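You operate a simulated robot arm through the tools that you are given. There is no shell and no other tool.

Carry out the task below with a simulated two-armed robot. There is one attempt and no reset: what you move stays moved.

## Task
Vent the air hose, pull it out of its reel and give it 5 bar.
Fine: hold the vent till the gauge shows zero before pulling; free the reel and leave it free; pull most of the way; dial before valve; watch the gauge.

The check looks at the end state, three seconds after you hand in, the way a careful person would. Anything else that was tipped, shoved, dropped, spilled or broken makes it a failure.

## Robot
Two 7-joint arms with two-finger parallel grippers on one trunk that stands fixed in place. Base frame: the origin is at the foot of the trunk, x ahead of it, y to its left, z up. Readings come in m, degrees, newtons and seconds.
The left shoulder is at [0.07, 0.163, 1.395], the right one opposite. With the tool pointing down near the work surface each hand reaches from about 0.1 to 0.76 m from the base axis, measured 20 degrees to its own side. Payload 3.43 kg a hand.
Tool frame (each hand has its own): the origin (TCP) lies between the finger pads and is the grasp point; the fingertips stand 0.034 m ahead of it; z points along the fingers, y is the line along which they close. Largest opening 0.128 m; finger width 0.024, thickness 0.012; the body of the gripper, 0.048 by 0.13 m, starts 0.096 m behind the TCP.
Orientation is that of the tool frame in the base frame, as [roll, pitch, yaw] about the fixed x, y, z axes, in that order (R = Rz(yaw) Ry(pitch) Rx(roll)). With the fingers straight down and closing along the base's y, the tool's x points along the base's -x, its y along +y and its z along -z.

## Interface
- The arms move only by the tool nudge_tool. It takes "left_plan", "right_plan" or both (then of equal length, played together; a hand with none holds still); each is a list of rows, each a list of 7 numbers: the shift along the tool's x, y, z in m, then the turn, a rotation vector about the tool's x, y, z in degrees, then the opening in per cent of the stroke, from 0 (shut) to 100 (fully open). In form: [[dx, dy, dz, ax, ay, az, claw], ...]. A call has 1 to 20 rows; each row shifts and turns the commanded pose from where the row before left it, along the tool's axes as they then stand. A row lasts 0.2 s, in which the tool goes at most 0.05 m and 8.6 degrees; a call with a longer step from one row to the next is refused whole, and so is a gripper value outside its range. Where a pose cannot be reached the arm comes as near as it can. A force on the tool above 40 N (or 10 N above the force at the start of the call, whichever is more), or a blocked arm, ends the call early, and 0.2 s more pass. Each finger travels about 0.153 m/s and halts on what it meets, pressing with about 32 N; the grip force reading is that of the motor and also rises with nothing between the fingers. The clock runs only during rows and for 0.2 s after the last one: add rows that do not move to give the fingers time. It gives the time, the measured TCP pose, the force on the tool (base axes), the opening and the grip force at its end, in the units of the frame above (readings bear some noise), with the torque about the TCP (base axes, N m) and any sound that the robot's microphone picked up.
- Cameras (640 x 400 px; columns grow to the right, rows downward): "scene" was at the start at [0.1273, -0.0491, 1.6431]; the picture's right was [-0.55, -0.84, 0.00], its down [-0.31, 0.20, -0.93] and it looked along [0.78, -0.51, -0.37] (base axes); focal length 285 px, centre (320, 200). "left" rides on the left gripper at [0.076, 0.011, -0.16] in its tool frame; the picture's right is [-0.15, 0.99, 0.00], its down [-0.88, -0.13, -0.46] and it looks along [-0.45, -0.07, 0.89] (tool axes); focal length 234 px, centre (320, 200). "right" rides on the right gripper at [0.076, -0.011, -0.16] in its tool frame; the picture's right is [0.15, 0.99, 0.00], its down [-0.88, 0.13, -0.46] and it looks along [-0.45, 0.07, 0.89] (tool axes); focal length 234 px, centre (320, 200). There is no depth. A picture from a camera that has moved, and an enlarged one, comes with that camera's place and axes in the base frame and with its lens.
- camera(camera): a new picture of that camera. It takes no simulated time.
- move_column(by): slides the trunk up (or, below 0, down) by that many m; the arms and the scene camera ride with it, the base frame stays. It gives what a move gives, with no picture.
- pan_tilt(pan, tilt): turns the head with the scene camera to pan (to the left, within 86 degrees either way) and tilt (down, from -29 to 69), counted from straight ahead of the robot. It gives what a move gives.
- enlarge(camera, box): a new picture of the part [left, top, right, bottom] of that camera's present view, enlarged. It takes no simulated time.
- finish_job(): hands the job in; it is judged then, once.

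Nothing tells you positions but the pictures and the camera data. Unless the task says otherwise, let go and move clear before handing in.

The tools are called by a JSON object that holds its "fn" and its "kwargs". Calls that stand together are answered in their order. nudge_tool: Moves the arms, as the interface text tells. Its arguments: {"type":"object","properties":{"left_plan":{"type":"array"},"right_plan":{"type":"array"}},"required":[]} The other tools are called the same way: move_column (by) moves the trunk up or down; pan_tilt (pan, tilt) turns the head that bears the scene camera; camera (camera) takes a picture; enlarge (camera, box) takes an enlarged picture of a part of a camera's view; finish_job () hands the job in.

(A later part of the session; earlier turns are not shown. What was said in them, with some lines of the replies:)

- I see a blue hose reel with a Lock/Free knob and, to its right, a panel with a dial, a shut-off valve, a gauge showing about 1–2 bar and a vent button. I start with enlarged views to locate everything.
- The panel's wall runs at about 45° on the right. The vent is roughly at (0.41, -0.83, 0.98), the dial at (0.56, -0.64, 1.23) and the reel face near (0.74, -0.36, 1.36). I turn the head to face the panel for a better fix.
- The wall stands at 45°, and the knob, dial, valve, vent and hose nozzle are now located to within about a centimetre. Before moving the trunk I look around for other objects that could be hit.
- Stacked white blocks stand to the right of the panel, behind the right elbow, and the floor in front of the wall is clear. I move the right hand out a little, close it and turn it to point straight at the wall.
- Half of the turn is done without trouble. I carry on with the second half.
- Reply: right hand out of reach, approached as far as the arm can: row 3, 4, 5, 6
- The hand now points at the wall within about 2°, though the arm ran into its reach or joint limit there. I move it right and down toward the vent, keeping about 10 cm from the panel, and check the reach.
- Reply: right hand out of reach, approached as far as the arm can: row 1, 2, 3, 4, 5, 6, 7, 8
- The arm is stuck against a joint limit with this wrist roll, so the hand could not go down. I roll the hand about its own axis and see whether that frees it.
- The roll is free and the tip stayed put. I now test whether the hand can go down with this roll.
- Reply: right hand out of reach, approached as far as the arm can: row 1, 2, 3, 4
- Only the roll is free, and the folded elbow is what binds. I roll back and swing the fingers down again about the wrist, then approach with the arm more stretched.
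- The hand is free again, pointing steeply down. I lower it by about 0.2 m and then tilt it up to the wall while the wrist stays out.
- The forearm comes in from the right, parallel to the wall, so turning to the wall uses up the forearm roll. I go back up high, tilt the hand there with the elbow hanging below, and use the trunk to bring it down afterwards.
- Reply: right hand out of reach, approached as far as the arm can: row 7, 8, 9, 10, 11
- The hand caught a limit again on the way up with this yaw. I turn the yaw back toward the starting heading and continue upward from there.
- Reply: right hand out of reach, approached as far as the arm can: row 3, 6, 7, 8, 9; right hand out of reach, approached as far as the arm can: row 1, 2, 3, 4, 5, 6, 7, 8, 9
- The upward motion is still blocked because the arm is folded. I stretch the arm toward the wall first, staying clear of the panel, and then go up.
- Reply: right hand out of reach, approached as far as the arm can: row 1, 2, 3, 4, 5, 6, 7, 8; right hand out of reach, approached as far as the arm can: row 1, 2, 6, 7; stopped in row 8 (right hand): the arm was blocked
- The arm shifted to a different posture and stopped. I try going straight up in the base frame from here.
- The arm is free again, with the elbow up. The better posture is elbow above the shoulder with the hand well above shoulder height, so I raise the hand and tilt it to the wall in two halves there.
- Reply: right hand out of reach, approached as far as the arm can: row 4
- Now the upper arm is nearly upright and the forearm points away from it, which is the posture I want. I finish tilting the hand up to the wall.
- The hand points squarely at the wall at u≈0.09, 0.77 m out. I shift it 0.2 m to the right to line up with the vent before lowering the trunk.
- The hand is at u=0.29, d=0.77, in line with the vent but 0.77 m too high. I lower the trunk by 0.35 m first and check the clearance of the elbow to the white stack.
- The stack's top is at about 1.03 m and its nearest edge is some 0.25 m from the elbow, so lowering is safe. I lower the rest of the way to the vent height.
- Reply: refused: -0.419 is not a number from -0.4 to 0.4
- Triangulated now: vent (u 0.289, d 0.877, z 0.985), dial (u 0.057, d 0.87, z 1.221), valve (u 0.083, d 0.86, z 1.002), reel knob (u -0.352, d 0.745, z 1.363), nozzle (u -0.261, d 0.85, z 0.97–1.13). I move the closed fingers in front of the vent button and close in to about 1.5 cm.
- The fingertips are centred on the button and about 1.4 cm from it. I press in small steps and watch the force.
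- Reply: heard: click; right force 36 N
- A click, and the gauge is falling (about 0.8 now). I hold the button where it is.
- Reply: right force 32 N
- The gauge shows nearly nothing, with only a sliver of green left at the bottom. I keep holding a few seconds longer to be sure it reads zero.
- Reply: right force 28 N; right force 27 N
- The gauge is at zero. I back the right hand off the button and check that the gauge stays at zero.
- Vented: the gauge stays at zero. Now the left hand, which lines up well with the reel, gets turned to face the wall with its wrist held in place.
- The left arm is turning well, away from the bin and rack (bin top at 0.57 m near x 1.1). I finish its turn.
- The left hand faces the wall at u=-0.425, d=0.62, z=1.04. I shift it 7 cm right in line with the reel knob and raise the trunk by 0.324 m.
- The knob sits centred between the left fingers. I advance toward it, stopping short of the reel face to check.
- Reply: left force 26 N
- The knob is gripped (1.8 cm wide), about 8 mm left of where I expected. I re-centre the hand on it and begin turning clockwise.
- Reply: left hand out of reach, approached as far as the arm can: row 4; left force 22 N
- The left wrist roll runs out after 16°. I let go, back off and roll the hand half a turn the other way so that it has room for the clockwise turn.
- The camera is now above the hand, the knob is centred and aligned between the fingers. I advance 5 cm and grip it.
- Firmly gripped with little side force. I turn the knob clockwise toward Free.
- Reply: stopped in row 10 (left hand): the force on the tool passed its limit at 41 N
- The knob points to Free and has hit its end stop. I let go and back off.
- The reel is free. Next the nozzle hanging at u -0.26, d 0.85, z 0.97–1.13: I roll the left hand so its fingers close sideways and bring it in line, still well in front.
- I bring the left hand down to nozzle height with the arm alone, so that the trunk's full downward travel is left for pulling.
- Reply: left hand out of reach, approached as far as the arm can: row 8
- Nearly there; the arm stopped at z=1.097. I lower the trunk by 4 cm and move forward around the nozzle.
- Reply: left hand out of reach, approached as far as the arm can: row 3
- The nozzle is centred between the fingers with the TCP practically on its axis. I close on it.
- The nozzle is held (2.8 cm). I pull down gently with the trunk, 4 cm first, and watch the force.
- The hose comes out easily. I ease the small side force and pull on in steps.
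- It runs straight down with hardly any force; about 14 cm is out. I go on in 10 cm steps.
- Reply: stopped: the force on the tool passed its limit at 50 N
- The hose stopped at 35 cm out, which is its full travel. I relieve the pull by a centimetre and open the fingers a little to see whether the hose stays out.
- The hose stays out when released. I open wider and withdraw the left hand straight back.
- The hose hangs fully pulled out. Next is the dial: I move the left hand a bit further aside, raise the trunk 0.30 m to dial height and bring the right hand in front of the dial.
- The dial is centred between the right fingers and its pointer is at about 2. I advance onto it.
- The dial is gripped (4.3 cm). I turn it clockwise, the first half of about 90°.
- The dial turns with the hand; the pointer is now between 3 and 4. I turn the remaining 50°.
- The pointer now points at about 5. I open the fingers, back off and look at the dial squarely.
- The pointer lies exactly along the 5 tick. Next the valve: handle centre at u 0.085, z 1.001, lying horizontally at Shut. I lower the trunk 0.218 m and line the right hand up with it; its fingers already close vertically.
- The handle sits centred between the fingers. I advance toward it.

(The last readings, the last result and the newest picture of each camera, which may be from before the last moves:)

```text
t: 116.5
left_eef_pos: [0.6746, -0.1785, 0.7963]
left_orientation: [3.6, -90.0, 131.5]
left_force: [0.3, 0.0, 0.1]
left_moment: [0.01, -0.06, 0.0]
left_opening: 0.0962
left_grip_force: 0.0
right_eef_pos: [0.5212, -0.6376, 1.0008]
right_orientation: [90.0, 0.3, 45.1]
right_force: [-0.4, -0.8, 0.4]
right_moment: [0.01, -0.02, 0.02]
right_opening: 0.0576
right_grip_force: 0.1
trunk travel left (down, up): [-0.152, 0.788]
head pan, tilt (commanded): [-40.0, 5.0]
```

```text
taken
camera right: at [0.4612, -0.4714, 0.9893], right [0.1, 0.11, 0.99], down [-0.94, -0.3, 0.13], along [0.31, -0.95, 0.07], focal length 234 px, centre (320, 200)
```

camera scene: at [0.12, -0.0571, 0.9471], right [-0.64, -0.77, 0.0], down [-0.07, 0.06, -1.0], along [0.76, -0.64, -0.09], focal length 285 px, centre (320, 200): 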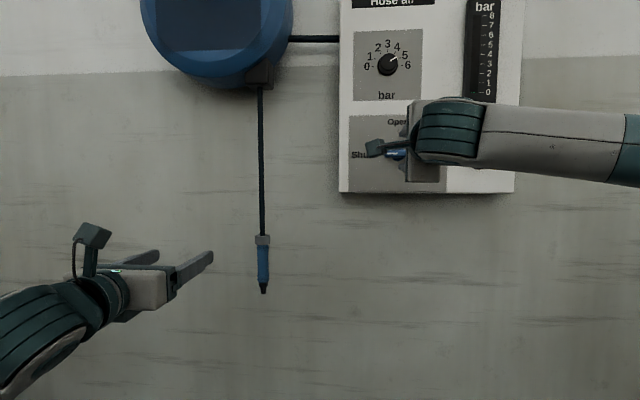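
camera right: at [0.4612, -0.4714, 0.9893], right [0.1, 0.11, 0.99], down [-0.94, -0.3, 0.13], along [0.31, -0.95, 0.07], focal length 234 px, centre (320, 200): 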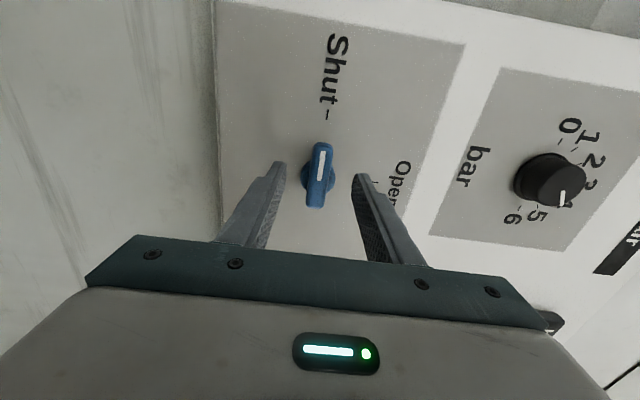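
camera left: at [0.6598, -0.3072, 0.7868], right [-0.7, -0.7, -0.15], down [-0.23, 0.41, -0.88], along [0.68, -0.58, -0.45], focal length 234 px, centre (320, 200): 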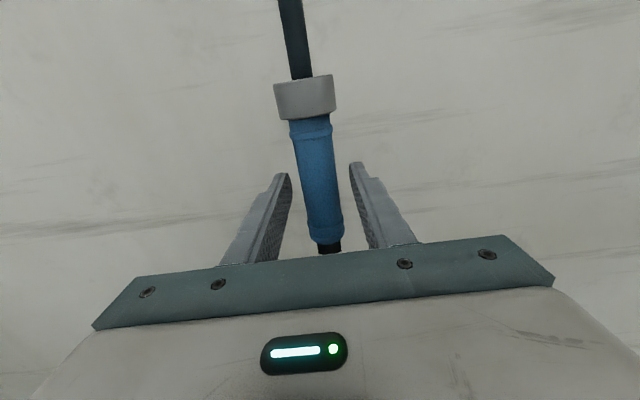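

{"fn": "nudge_tool", "kwargs": {"right_plan": [[0, 0, 0.012, 0, 0, 0, 45], [0, 0, 0.008, 0, 0, 0, 45], [0, 0, 0, 0, 0, 0, 0], [0, 0, 0, 0, 0, 0, 0], [0, 0, 0, 0, 0, 0, 0]]}}

{"fn": "camera", "kwargs": {"camera": "right"}}

```text
t: 117.7
left_eef_pos: [0.6737, -0.1803, 0.7941]
left_orientation: [-6.0, -90.0, 141.1]
left_force: [0.3, 0.9, -0.2]
left_moment: [0.0, -0.01, 0.01]
left_opening: 0.096
left_grip_force: 0.1
right_eef_pos: [0.5362, -0.652, 0.9985]
right_orientation: [90.2, 0.2, 45.2]
right_force: [-10.5, 10.2, -19.7]
right_moment: [0.47, 0.24, -0.63]
right_opening: 0.0332
right_grip_force: 45.2
trunk travel left (down, up): [-0.152, 0.788]
head pan, tilt (commanded): [-40.0, 5.0]
```

```text
taken
camera right: at [0.4761, -0.4857, 0.9893], right [0.11, 0.1, 0.99], down [-0.94, -0.3, 0.13], along [0.31, -0.95, 0.06], focal length 234 px, centre (320, 200)
```

right: 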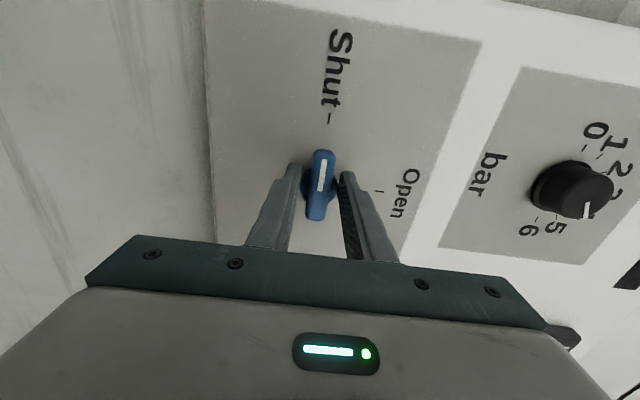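

The fingers closed at 3.3 cm on the round hub behind the bar. I open, back off 12 mm and grip the bar itself.

{"fn": "nudge_tool", "kwargs": {"right_plan": [[0, 0, 0, 0, 0, 0, 45], [0, 0, 0, 0, 0, 0, 45], [0, 0.0015, -0.012, 0, 0, 0, 45], [0, 0, 0, 0, 0, 0, 0], [0, 0, 0, 0, 0, 0, 0], [0, 0, 0, 0, 0, 0, 0]]}}

{"fn": "camera", "kwargs": {"camera": "right"}}

{"fn": "enlarge", "kwargs": {"camera": "right", "box": [240, 120, 400, 260]}}

```text
t: 119.1
left_eef_pos: [0.6741, -0.1789, 0.7944]
left_orientation: [157.2, -90.0, -21.9]
left_force: [-0.2, -0.5, -0.1]
left_moment: [0.02, -0.01, 0.0]
left_opening: 0.0957
left_grip_force: 0.0
right_eef_pos: [0.5267, -0.6453, 1.0005]
right_orientation: [90.3, 0.2, 45.2]
right_force: [-14.0, 15.6, -30.3]
right_moment: [0.59, 0.09, -0.65]
right_opening: 0.0176
right_grip_force: 45.0
trunk travel left (down, up): [-0.152, 0.788]
head pan, tilt (commanded): [-40.0, 5.0]
```

```text
taken
camera right: at [0.4673, -0.4783, 0.9899], right [0.11, 0.1, 0.99], down [-0.94, -0.3, 0.14], along [0.31, -0.95, 0.06], focal length 234 px, centre (320, 200)
```

right: 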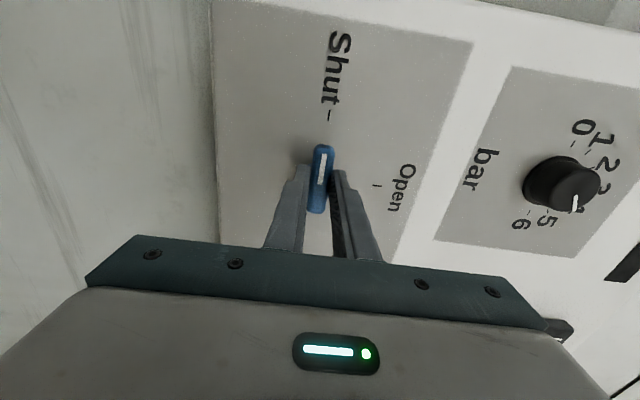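

```text
2.86 times, centred on (320, 190) of right
camera zoom: at [0.4673, -0.4783, 0.9899], right [0.11, 0.1, 0.99], down [-0.94, -0.3, 0.14], along [0.31, -0.95, 0.06], focal length 669 px, centre (320, 229)
```

zoom: 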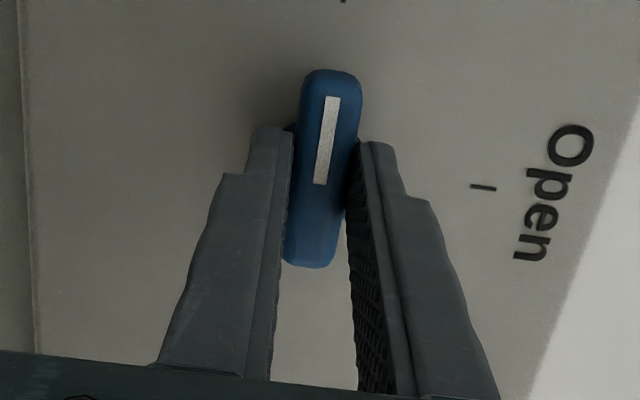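

The bar is gripped (1.8 cm). I ease the hand a few millimetres to take out the side force before turning.

{"fn": "nudge_tool", "kwargs": {"right_plan": [[0, -0.006, -0.004, 0, 0, 0, 0], [0, 0, 0, 0, 0, 0, 0]]}}

```text
t: 119.7
left_eef_pos: [0.6751, -0.1809, 0.7937]
left_orientation: [147.8, -89.8, -12.8]
left_force: [-0.5, -0.5, -0.8]
left_moment: [0.01, 0.01, 0.05]
left_opening: 0.096
left_grip_force: 0.0
right_eef_pos: [0.5249, -0.6429, 1.0007]
right_orientation: [89.8, 0.2, 45.0]
right_force: [23.8, -21.3, 12.1]
right_moment: [-0.07, -0.08, 0.07]
right_opening: 0.0175
right_grip_force: 45.3
trunk travel left (down, up): [-0.152, 0.788]
head pan, tilt (commanded): [-40.0, 5.0]
```

{"fn": "nudge_tool", "kwargs": {"right_plan": [[0, 0.0017, 0.0024, 0, 0, 0, 0], [0, 0, 0, 0, 0, 0, 0]]}}

```text
t: 120.3
left_eef_pos: [0.6732, -0.1799, 0.7942]
left_orientation: [4.6, -89.9, 130.4]
left_force: [-0.5, 0.2, -0.4]
left_moment: [0.01, -0.02, 0.02]
left_opening: 0.0959
left_grip_force: 0.1
right_eef_pos: [0.5248, -0.6431, 0.9999]
right_orientation: [89.8, 0.1, 45.1]
right_force: [4.6, -3.6, 4.5]
right_moment: [-0.01, -0.19, -1.14]
right_opening: 0.0179
right_grip_force: 45.0
trunk travel left (down, up): [-0.152, 0.788]
head pan, tilt (commanded): [-40.0, 5.0]
```

The forces are low now. I turn the handle clockwise toward Open, first 32°.

{"fn": "nudge_tool", "kwargs": {"right_plan": [[0, 0, 0, 0, 0, 8, 0], [0, 0, 0, 0, 0, 8, 0], [0, 0, 0, 0, 0, 8, 0], [0, 0, 0, 0, 0, 8, 0], [0, 0, 0, 0, 0, 0, 0]]}}

{"fn": "camera", "kwargs": {"camera": "right"}}

{"fn": "camera", "kwargs": {"camera": "scene"}}

```text
t: 121.6
left_eef_pos: [0.6725, -0.1797, 0.7942]
left_orientation: [-1.7, -89.9, 136.8]
left_force: [0.8, -0.4, -0.3]
left_moment: [0.02, -0.01, -0.01]
left_opening: 0.0962
left_grip_force: 0.1
right_eef_pos: [0.5232, -0.6436, 1.002]
right_orientation: [89.6, -32.0, 45.3]
right_force: [6.5, -4.0, 7.5]
right_moment: [0.12, 0.21, -0.45]
right_opening: 0.0177
right_grip_force: 44.6
trunk travel left (down, up): [-0.152, 0.788]
head pan, tilt (commanded): [-40.0, 5.0]
stopped in row 5 (right hand): the force on the tool passed its limit at 41 N (the readings are from after the stop); the commanded pose is now the measured one
```

```text
taken
camera right: at [0.4603, -0.481, 1.0324], right [-0.29, -0.28, 0.92], down [-0.9, -0.26, -0.36], along [0.34, -0.93, -0.18], focal length 234 px, centre (320, 200)
```

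right: 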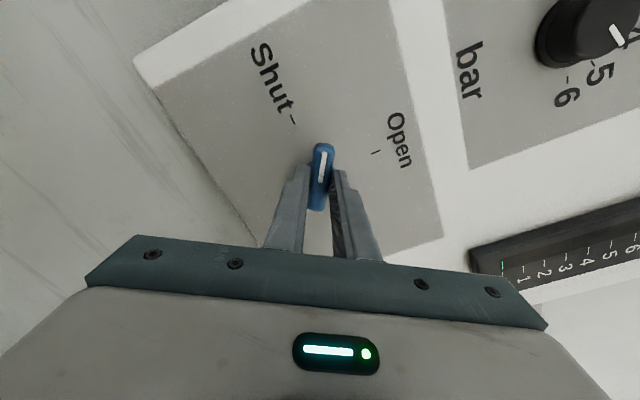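

```text
taken
camera scene: at [0.1201, -0.0566, 0.9466], right [-0.64, -0.77, 0.0], down [-0.07, 0.06, -1.0], along [0.76, -0.64, -0.09], focal length 285 px, centre (320, 200)
```

scene: 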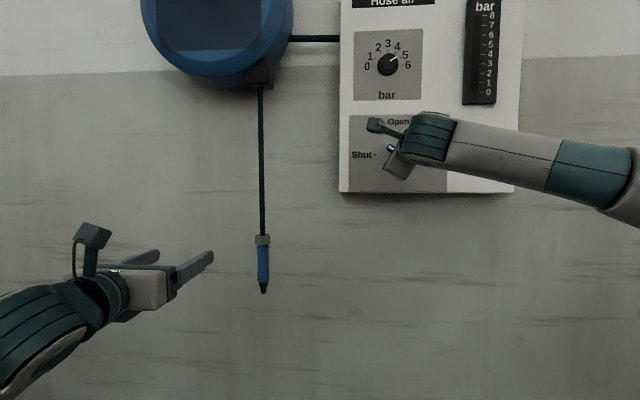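

The handle turned 32° before side force stopped the motion; the forces are small again. I keep turning in short chunks.

{"fn": "nudge_tool", "kwargs": {"right_plan": [[0, 0, 0, 0, 0, 7, 0], [0, 0, 0, 0, 0, 7, 0], [0, 0, 0, 0, 0, 7, 0], [0, 0, 0, 0, 0, 0, 0]]}}

```text
t: 122.6
left_eef_pos: [0.6743, -0.181, 0.7951]
left_orientation: [-15.9, -89.9, 151.0]
left_force: [1.2, 0.7, -0.2]
left_moment: [0.02, 0.01, 0.0]
left_opening: 0.0958
left_grip_force: 0.0
right_eef_pos: [0.5222, -0.6442, 1.0039]
right_orientation: [89.1, -53.2, 45.6]
right_force: [9.3, -19.4, 24.3]
right_moment: [-0.02, 0.15, -0.51]
right_opening: 0.0176
right_grip_force: 45.1
trunk travel left (down, up): [-0.152, 0.788]
head pan, tilt (commanded): [-40.0, 5.0]
```

{"fn": "nudge_tool", "kwargs": {"right_plan": [[0.0018, 0.0026, 0.0015, 0, 0, 0, 0], [0, 0, 0, 0, 0, 7, 0], [0, 0, 0, 0, 0, 7, 0], [0, 0, 0, 0, 0, 7, 0], [0, 0, 0, 0, 0, 0, 0]]}}

{"fn": "camera", "kwargs": {"camera": "right"}}

{"fn": "enlarge", "kwargs": {"camera": "scene", "box": [330, 0, 540, 210]}}

```text
t: 123.8
left_eef_pos: [0.6704, -0.1807, 0.7965]
left_orientation: [-40.7, -89.7, 175.8]
left_force: [0.3, -0.7, -0.2]
left_moment: [-0.01, -0.02, -0.02]
left_opening: 0.096
left_grip_force: 0.0
right_eef_pos: [0.5207, -0.6455, 1.0061]
right_orientation: [88.9, -74.4, 46.0]
right_force: [-34.8, 2.2, -11.6]
right_moment: [0.09, 0.23, -0.54]
right_opening: 0.0174
right_grip_force: 45.7
trunk travel left (down, up): [-0.152, 0.788]
head pan, tilt (commanded): [-40.0, 5.0]
```

```text
taken
camera right: at [0.4311, -0.5109, 1.0752], right [-0.65, -0.64, 0.41], down [-0.58, 0.06, -0.81], along [0.5, -0.76, -0.41], focal length 234 px, centre (320, 200)
```

right: 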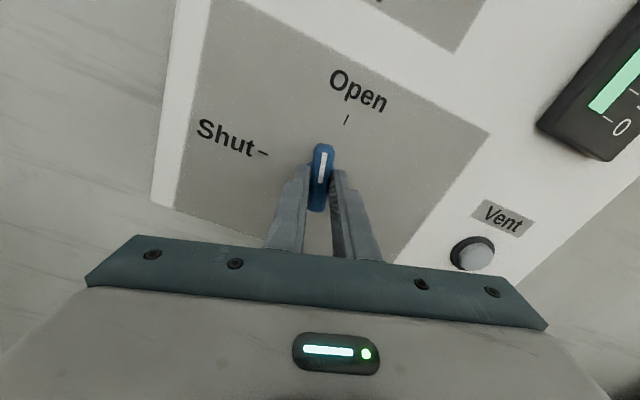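

```text
1.90 times, centred on (435, 105) of scene
camera zoom: at [0.1168, -0.0579, 0.9473], right [-0.64, -0.77, 0.0], down [-0.06, 0.06, -1.0], along [0.76, -0.64, -0.09], focal length 543 px, centre (101, 381)
```

zoom: 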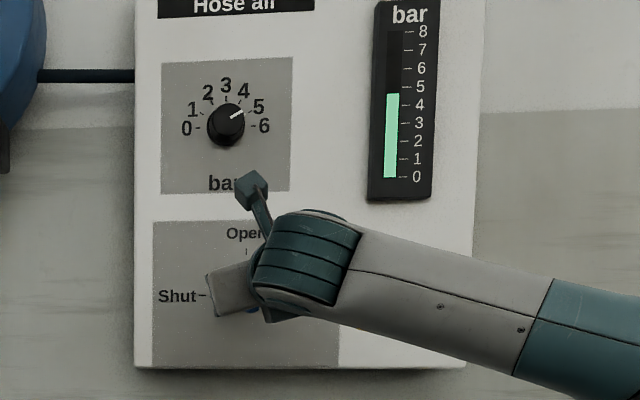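

The gauge is climbing past 4 as the valve opens. I relieve the side force and complete the turn to Open.

{"fn": "nudge_tool", "kwargs": {"right_plan": [[-0.0018, 0.002, -0.0015, 0, 0, 0, 0], [0, 0, 0, 0, 0, 6, 0], [0, 0, 0, 0, 0, 6, 0], [0, 0, 0, 0, 0, 3.6, 0], [0, 0, 0, 0, 0, 0, 0]]}}

{"fn": "camera", "kwargs": {"camera": "right"}}

{"fn": "enlarge", "kwargs": {"camera": "scene", "box": [330, 0, 540, 210]}}

```text
t: 125.0
left_eef_pos: [0.6729, -0.1795, 0.796]
left_orientation: [-41.1, -89.9, 176.3]
left_force: [0.2, 0.0, -0.1]
left_moment: [0.01, 0.0, -0.01]
left_opening: 0.0961
left_grip_force: 0.0
right_eef_pos: [0.519, -0.6478, 1.0052]
right_orientation: [16.7, -89.4, 118.4]
right_force: [5.0, -25.8, 20.9]
right_moment: [-0.54, -0.47, -0.39]
right_opening: 0.0179
right_grip_force: 45.4
trunk travel left (down, up): [-0.152, 0.788]
head pan, tilt (commanded): [-40.0, 5.0]
```

```text
taken
camera right: at [0.415, -0.5257, 1.0799], right [-0.7, -0.7, 0.15], down [-0.41, 0.22, -0.88], along [0.58, -0.68, -0.44], focal length 234 px, centre (320, 200)
```

right: 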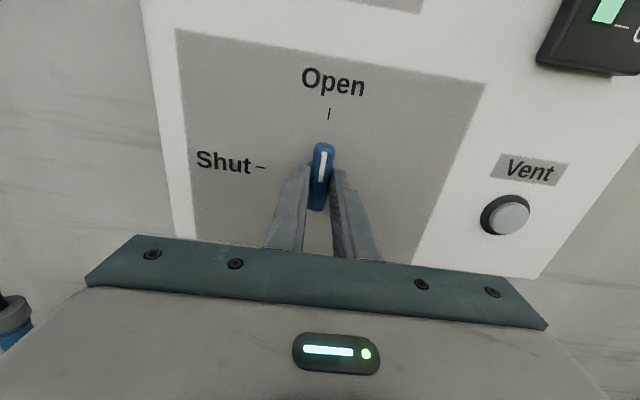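

```text
1.90 times, centred on (435, 105) of scene
camera zoom: at [0.1191, -0.0582, 0.9473], right [-0.64, -0.77, 0.0], down [-0.07, 0.06, -1.0], along [0.76, -0.64, -0.09], focal length 543 px, centre (101, 381)
```

zoom: 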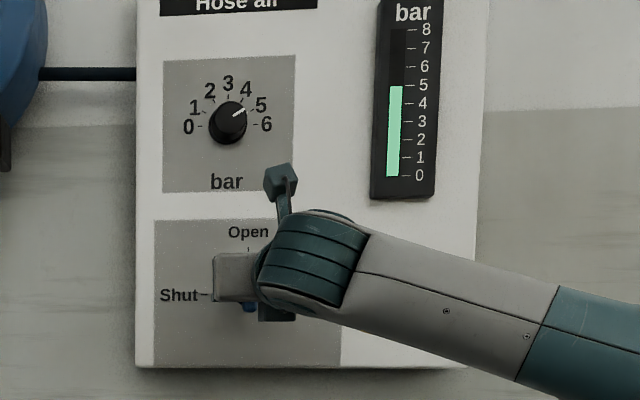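

The handle points to Open and the gauge has reached 5. I let go and back the hand off.

{"fn": "nudge_tool", "kwargs": {"right_plan": [[0, 0, 0, 0, 0, 0, 45], [0, 0, 0, 0, 0, 0, 45], [0, 0, -0.03, 0, 0, 0, 45], [0, 0, -0.04, 0, 0, 0, 45], [0, 0, -0.04, 0, 0, 0, 45], [0, 0, -0.03, 0, 0, 0, 45], [0, 0, 0, 0, 0, 0, 45]]}}

{"fn": "camera", "kwargs": {"camera": "right"}}

{"fn": "camera", "kwargs": {"camera": "scene"}}

```text
t: 126.6
left_eef_pos: [0.6738, -0.1796, 0.7952]
left_orientation: [1.8, -90.0, 133.3]
left_force: [0.1, -0.8, -0.1]
left_moment: [0.02, -0.02, 0.02]
left_opening: 0.0957
left_grip_force: 0.1
right_eef_pos: [0.4215, -0.5473, 1.0002]
right_orientation: [47.9, -89.5, 87.2]
right_force: [0.6, 0.1, -0.1]
right_moment: [0.01, 0.05, 0.01]
right_opening: 0.0576
right_grip_force: 0.0
trunk travel left (down, up): [-0.152, 0.788]
head pan, tilt (commanded): [-40.0, 5.0]
```

```text
taken
camera right: at [0.3167, -0.4255, 1.0754], right [-0.7, -0.7, 0.15], down [-0.42, 0.22, -0.88], along [0.58, -0.68, -0.45], focal length 234 px, centre (320, 200)
```

right: 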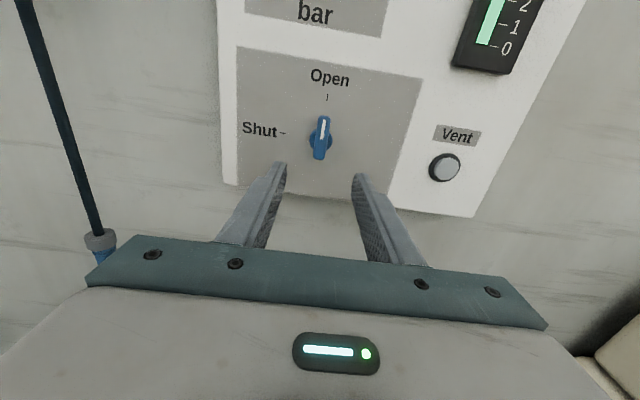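

```text
taken
camera scene: at [0.12, -0.057, 0.9471], right [-0.64, -0.77, 0.0], down [-0.07, 0.06, -1.0], along [0.76, -0.64, -0.09], focal length 285 px, centre (320, 200)
```

scene: 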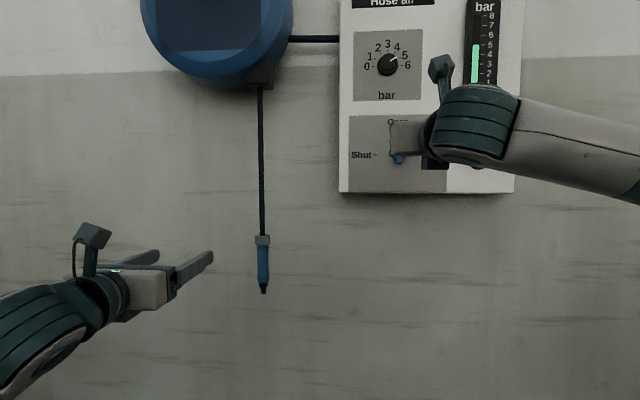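

Both hands are off. I move the right hand aside and raise the trunk so the camera can read the gauge, dial, valve and reel squarely.

{"fn": "nudge_tool", "kwargs": {"right_plan": [[0, 0.04, -0.005, 0, 0, 0, 45], [0, 0.04, -0.005, 0, 0, 0, 45], [0, 0.04, -0.005, 0, 0, 0, 45], [0, 0.04, -0.005, 0, 0, 0, 45], [0, 0.04, -0.005, 0, 0, 0, 45], [0, 0.03, 0, 0, 0, 0, 45], [0, 0, 0, 0, 0, 0, 45]]}}

{"fn": "move_column", "kwargs": {"by": 0.25}}

{"fn": "pan_tilt", "kwargs": {"pan": -48, "tilt": 2}}

{"fn": "camera", "kwargs": {"camera": "scene"}}

```text
t: 128.2
left_eef_pos: [0.6734, -0.1797, 0.7952]
left_orientation: [0.3, -89.9, 134.8]
left_force: [0.0, 0.2, 0.3]
left_moment: [0.03, 0.0, -0.02]
left_opening: 0.0961
left_grip_force: 0.0
right_eef_pos: [0.2418, -0.6911, 1.006]
right_orientation: [52.3, -89.5, 82.8]
right_force: [0.2, -0.2, -0.4]
right_moment: [-0.02, 0.0, -0.02]
right_opening: 0.0577
right_grip_force: 0.1
trunk travel left (down, up): [-0.152, 0.788]
head pan, tilt (commanded): [-40.0, 5.0]
```

```text
t: 130.8
left_eef_pos: [0.673, -0.1792, 1.0438]
left_orientation: [2.1, -89.9, 133.0]
left_force: [-0.2, -0.9, -0.1]
left_moment: [-0.01, 0.02, -0.01]
left_opening: 0.0962
left_grip_force: 0.1
right_eef_pos: [0.241, -0.6916, 1.2559]
right_orientation: [48.4, -89.5, 86.5]
right_force: [0.9, 0.3, 0.0]
right_moment: [-0.01, -0.01, 0.02]
right_opening: 0.0574
right_grip_force: 0.1
trunk travel left (down, up): [-0.402, 0.538]
head pan, tilt (commanded): [-40.0, 5.0]
```

```text
t: 131.5
left_eef_pos: [0.6733, -0.1798, 1.0458]
left_orientation: [0.3, -89.8, 134.7]
left_force: [0.4, -0.4, 0.3]
left_moment: [0.0, 0.02, -0.01]
left_opening: 0.0958
left_grip_force: 0.0
right_eef_pos: [0.2413, -0.6916, 1.2556]
right_orientation: [47.6, -89.5, 87.4]
right_force: [0.0, 0.2, 0.2]
right_moment: [-0.01, 0.0, 0.0]
right_opening: 0.0576
right_grip_force: 0.0
trunk travel left (down, up): [-0.402, 0.538]
head pan, tilt (commanded): [-48.0, 2.0]
```

```text
taken
camera scene: at [0.1105, -0.0655, 1.2018], right [-0.74, -0.67, 0.0], down [-0.02, 0.03, -1.0], along [0.67, -0.74, -0.04], focal length 285 px, centre (320, 200)
```

scene: 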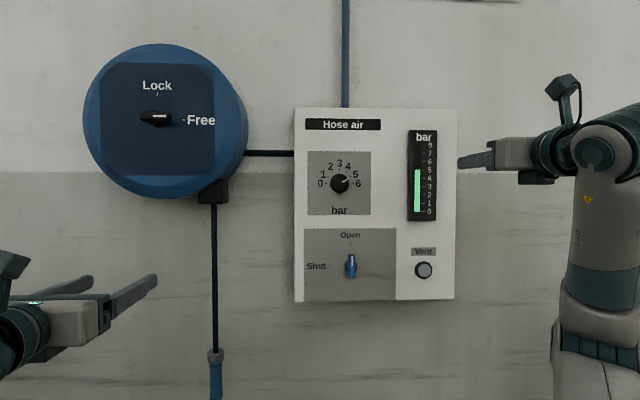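

{"fn": "enlarge", "kwargs": {"camera": "scene", "box": [395, 120, 465, 230]}}

{"fn": "enlarge", "kwargs": {"camera": "scene", "box": [290, 130, 410, 300]}}

{"fn": "enlarge", "kwargs": {"camera": "scene", "box": [70, 40, 260, 400]}}

```text
3.64 times, centred on (430, 175) of scene
camera zoom: at [0.1105, -0.0655, 1.2018], right [-0.74, -0.67, 0.0], down [-0.02, 0.03, -1.0], along [0.67, -0.74, -0.04], focal length 1037 px, centre (-80, 291)
```

zoom: 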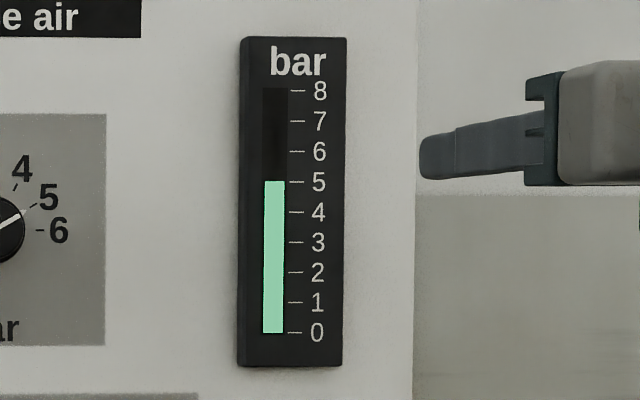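

```text
2.35 times, centred on (350, 215) of scene
camera zoom: at [0.1105, -0.0655, 1.2018], right [-0.74, -0.67, 0.0], down [-0.02, 0.03, -1.0], along [0.67, -0.74, -0.04], focal length 671 px, centre (249, 165)
```

zoom: 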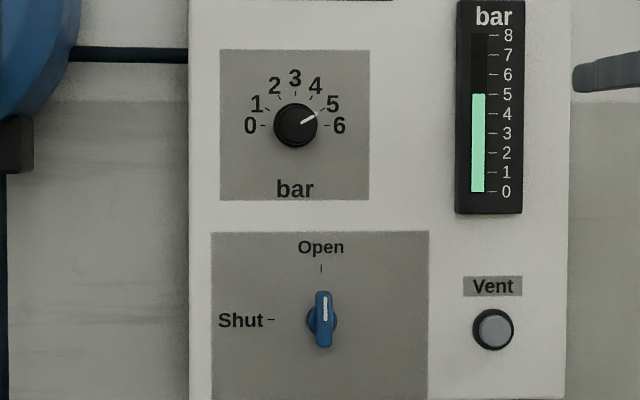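

```text
1.11 times, centred on (165, 220) of scene
camera zoom: at [0.1105, -0.0655, 1.2018], right [-0.74, -0.67, 0.0], down [-0.02, 0.03, -1.0], along [0.67, -0.74, -0.04], focal length 317 px, centre (492, 178)
```

zoom: 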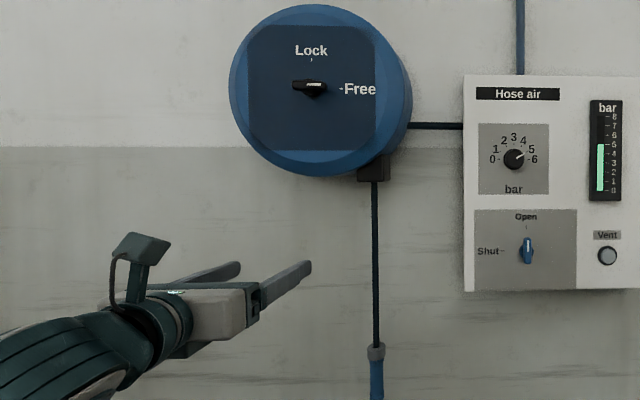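

The gauge reads 5, the dial points at 5, the valve is at Open, the knob at Free and the hose is out. I wait a few seconds and check that everything holds.

{"fn": "nudge_tool", "kwargs": {"right_plan": [[0, 0, 0, 0, 0, 0, 45], [0, 0, 0, 0, 0, 0, 45], [0, 0, 0, 0, 0, 0, 45], [0, 0, 0, 0, 0, 0, 45], [0, 0, 0, 0, 0, 0, 45], [0, 0, 0, 0, 0, 0, 45], [0, 0, 0, 0, 0, 0, 45], [0, 0, 0, 0, 0, 0, 45], [0, 0, 0, 0, 0, 0, 45], [0, 0, 0, 0, 0, 0, 45], [0, 0, 0, 0, 0, 0, 45], [0, 0, 0, 0, 0, 0, 45], [0, 0, 0, 0, 0, 0, 45], [0, 0, 0, 0, 0, 0, 45], [0, 0, 0, 0, 0, 0, 45]]}}

{"fn": "pan_tilt", "kwargs": {"pan": -45, "tilt": 20}}

{"fn": "camera", "kwargs": {"camera": "scene"}}

{"fn": "enlarge", "kwargs": {"camera": "scene", "box": [290, 10, 470, 220]}}

```text
t: 134.7
left_eef_pos: [0.6732, -0.1791, 1.0456]
left_orientation: [0.3, -89.9, 134.8]
left_force: [0.1, 0.8, 0.4]
left_moment: [0.03, 0.02, 0.03]
left_opening: 0.0959
left_grip_force: 0.0
right_eef_pos: [0.242, -0.6915, 1.255]
right_orientation: [47.6, -89.5, 87.3]
right_force: [-0.3, -0.5, -0.2]
right_moment: [0.01, -0.01, 0.0]
right_opening: 0.0576
right_grip_force: 0.1
trunk travel left (down, up): [-0.402, 0.538]
head pan, tilt (commanded): [-48.0, 2.0]
```

```text
t: 135.5
left_eef_pos: [0.6749, -0.1794, 1.044]
left_orientation: [0.3, -89.9, 135.0]
left_force: [-0.4, -0.8, -0.4]
left_moment: [-0.01, 0.0, 0.0]
left_opening: 0.0958
left_grip_force: 0.1
right_eef_pos: [0.2419, -0.6909, 1.2549]
right_orientation: [47.6, -89.5, 87.5]
right_force: [-0.1, -0.4, -0.5]
right_moment: [-0.03, -0.03, 0.04]
right_opening: 0.0575
right_grip_force: 0.0
trunk travel left (down, up): [-0.402, 0.538]
head pan, tilt (commanded): [-45.0, 20.0]
```

```text
taken
camera scene: at [0.1155, -0.0639, 1.1728], right [-0.71, -0.71, 0.0], down [-0.24, 0.24, -0.94], along [0.66, -0.66, -0.34], focal length 285 px, centre (320, 200)
```

scene: 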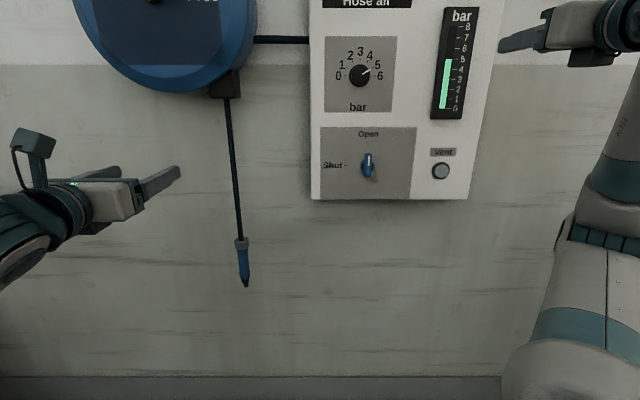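

```text
1.90 times, centred on (380, 115) of scene
camera zoom: at [0.1155, -0.0639, 1.1728], right [-0.71, -0.71, 0.0], down [-0.24, 0.24, -0.94], along [0.66, -0.66, -0.34], focal length 543 px, centre (206, 362)
```

zoom: 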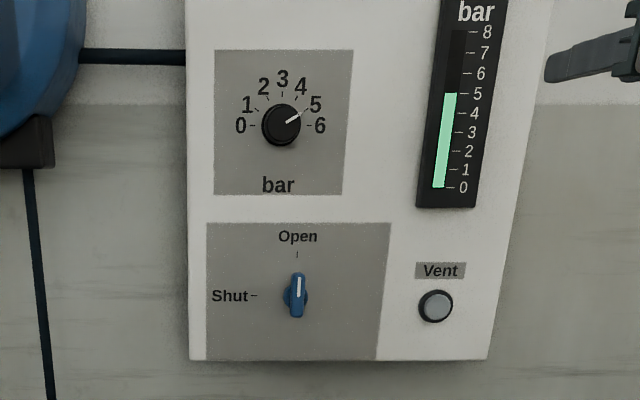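

The pressure holds at 5 bar, the hose stays out, the reel is left on Free and both hands are clear. I hand in the job.

{"fn": "finish_job", "kwargs": {}}

```text
The job is handed in.
```

I vented the hose, pulled it out and pressurised it to 5 bar, and I handed the job in. I don't have a verdict from the check.

- **Vent:** I held the button until the gauge showed zero, before touching the reel or the hose.
- **Reel:** the knob is on Free and I left it there.
- **Hose:** it came out about 35 cm, which is its full travel. A stop at the end pushed the force on the hand to 50 N. I eased back about a centimetre, and the hose stayed out after I let go.
- **Dial and valve:** I set the dial to 5 first, then opened the valve fully.
- **Gauge:** it read 5 bar and was still at 5 bar several seconds later.

Both hands were clear of the reel, hose and panel at the end, and I saw nothing else tipped, moved or broken.
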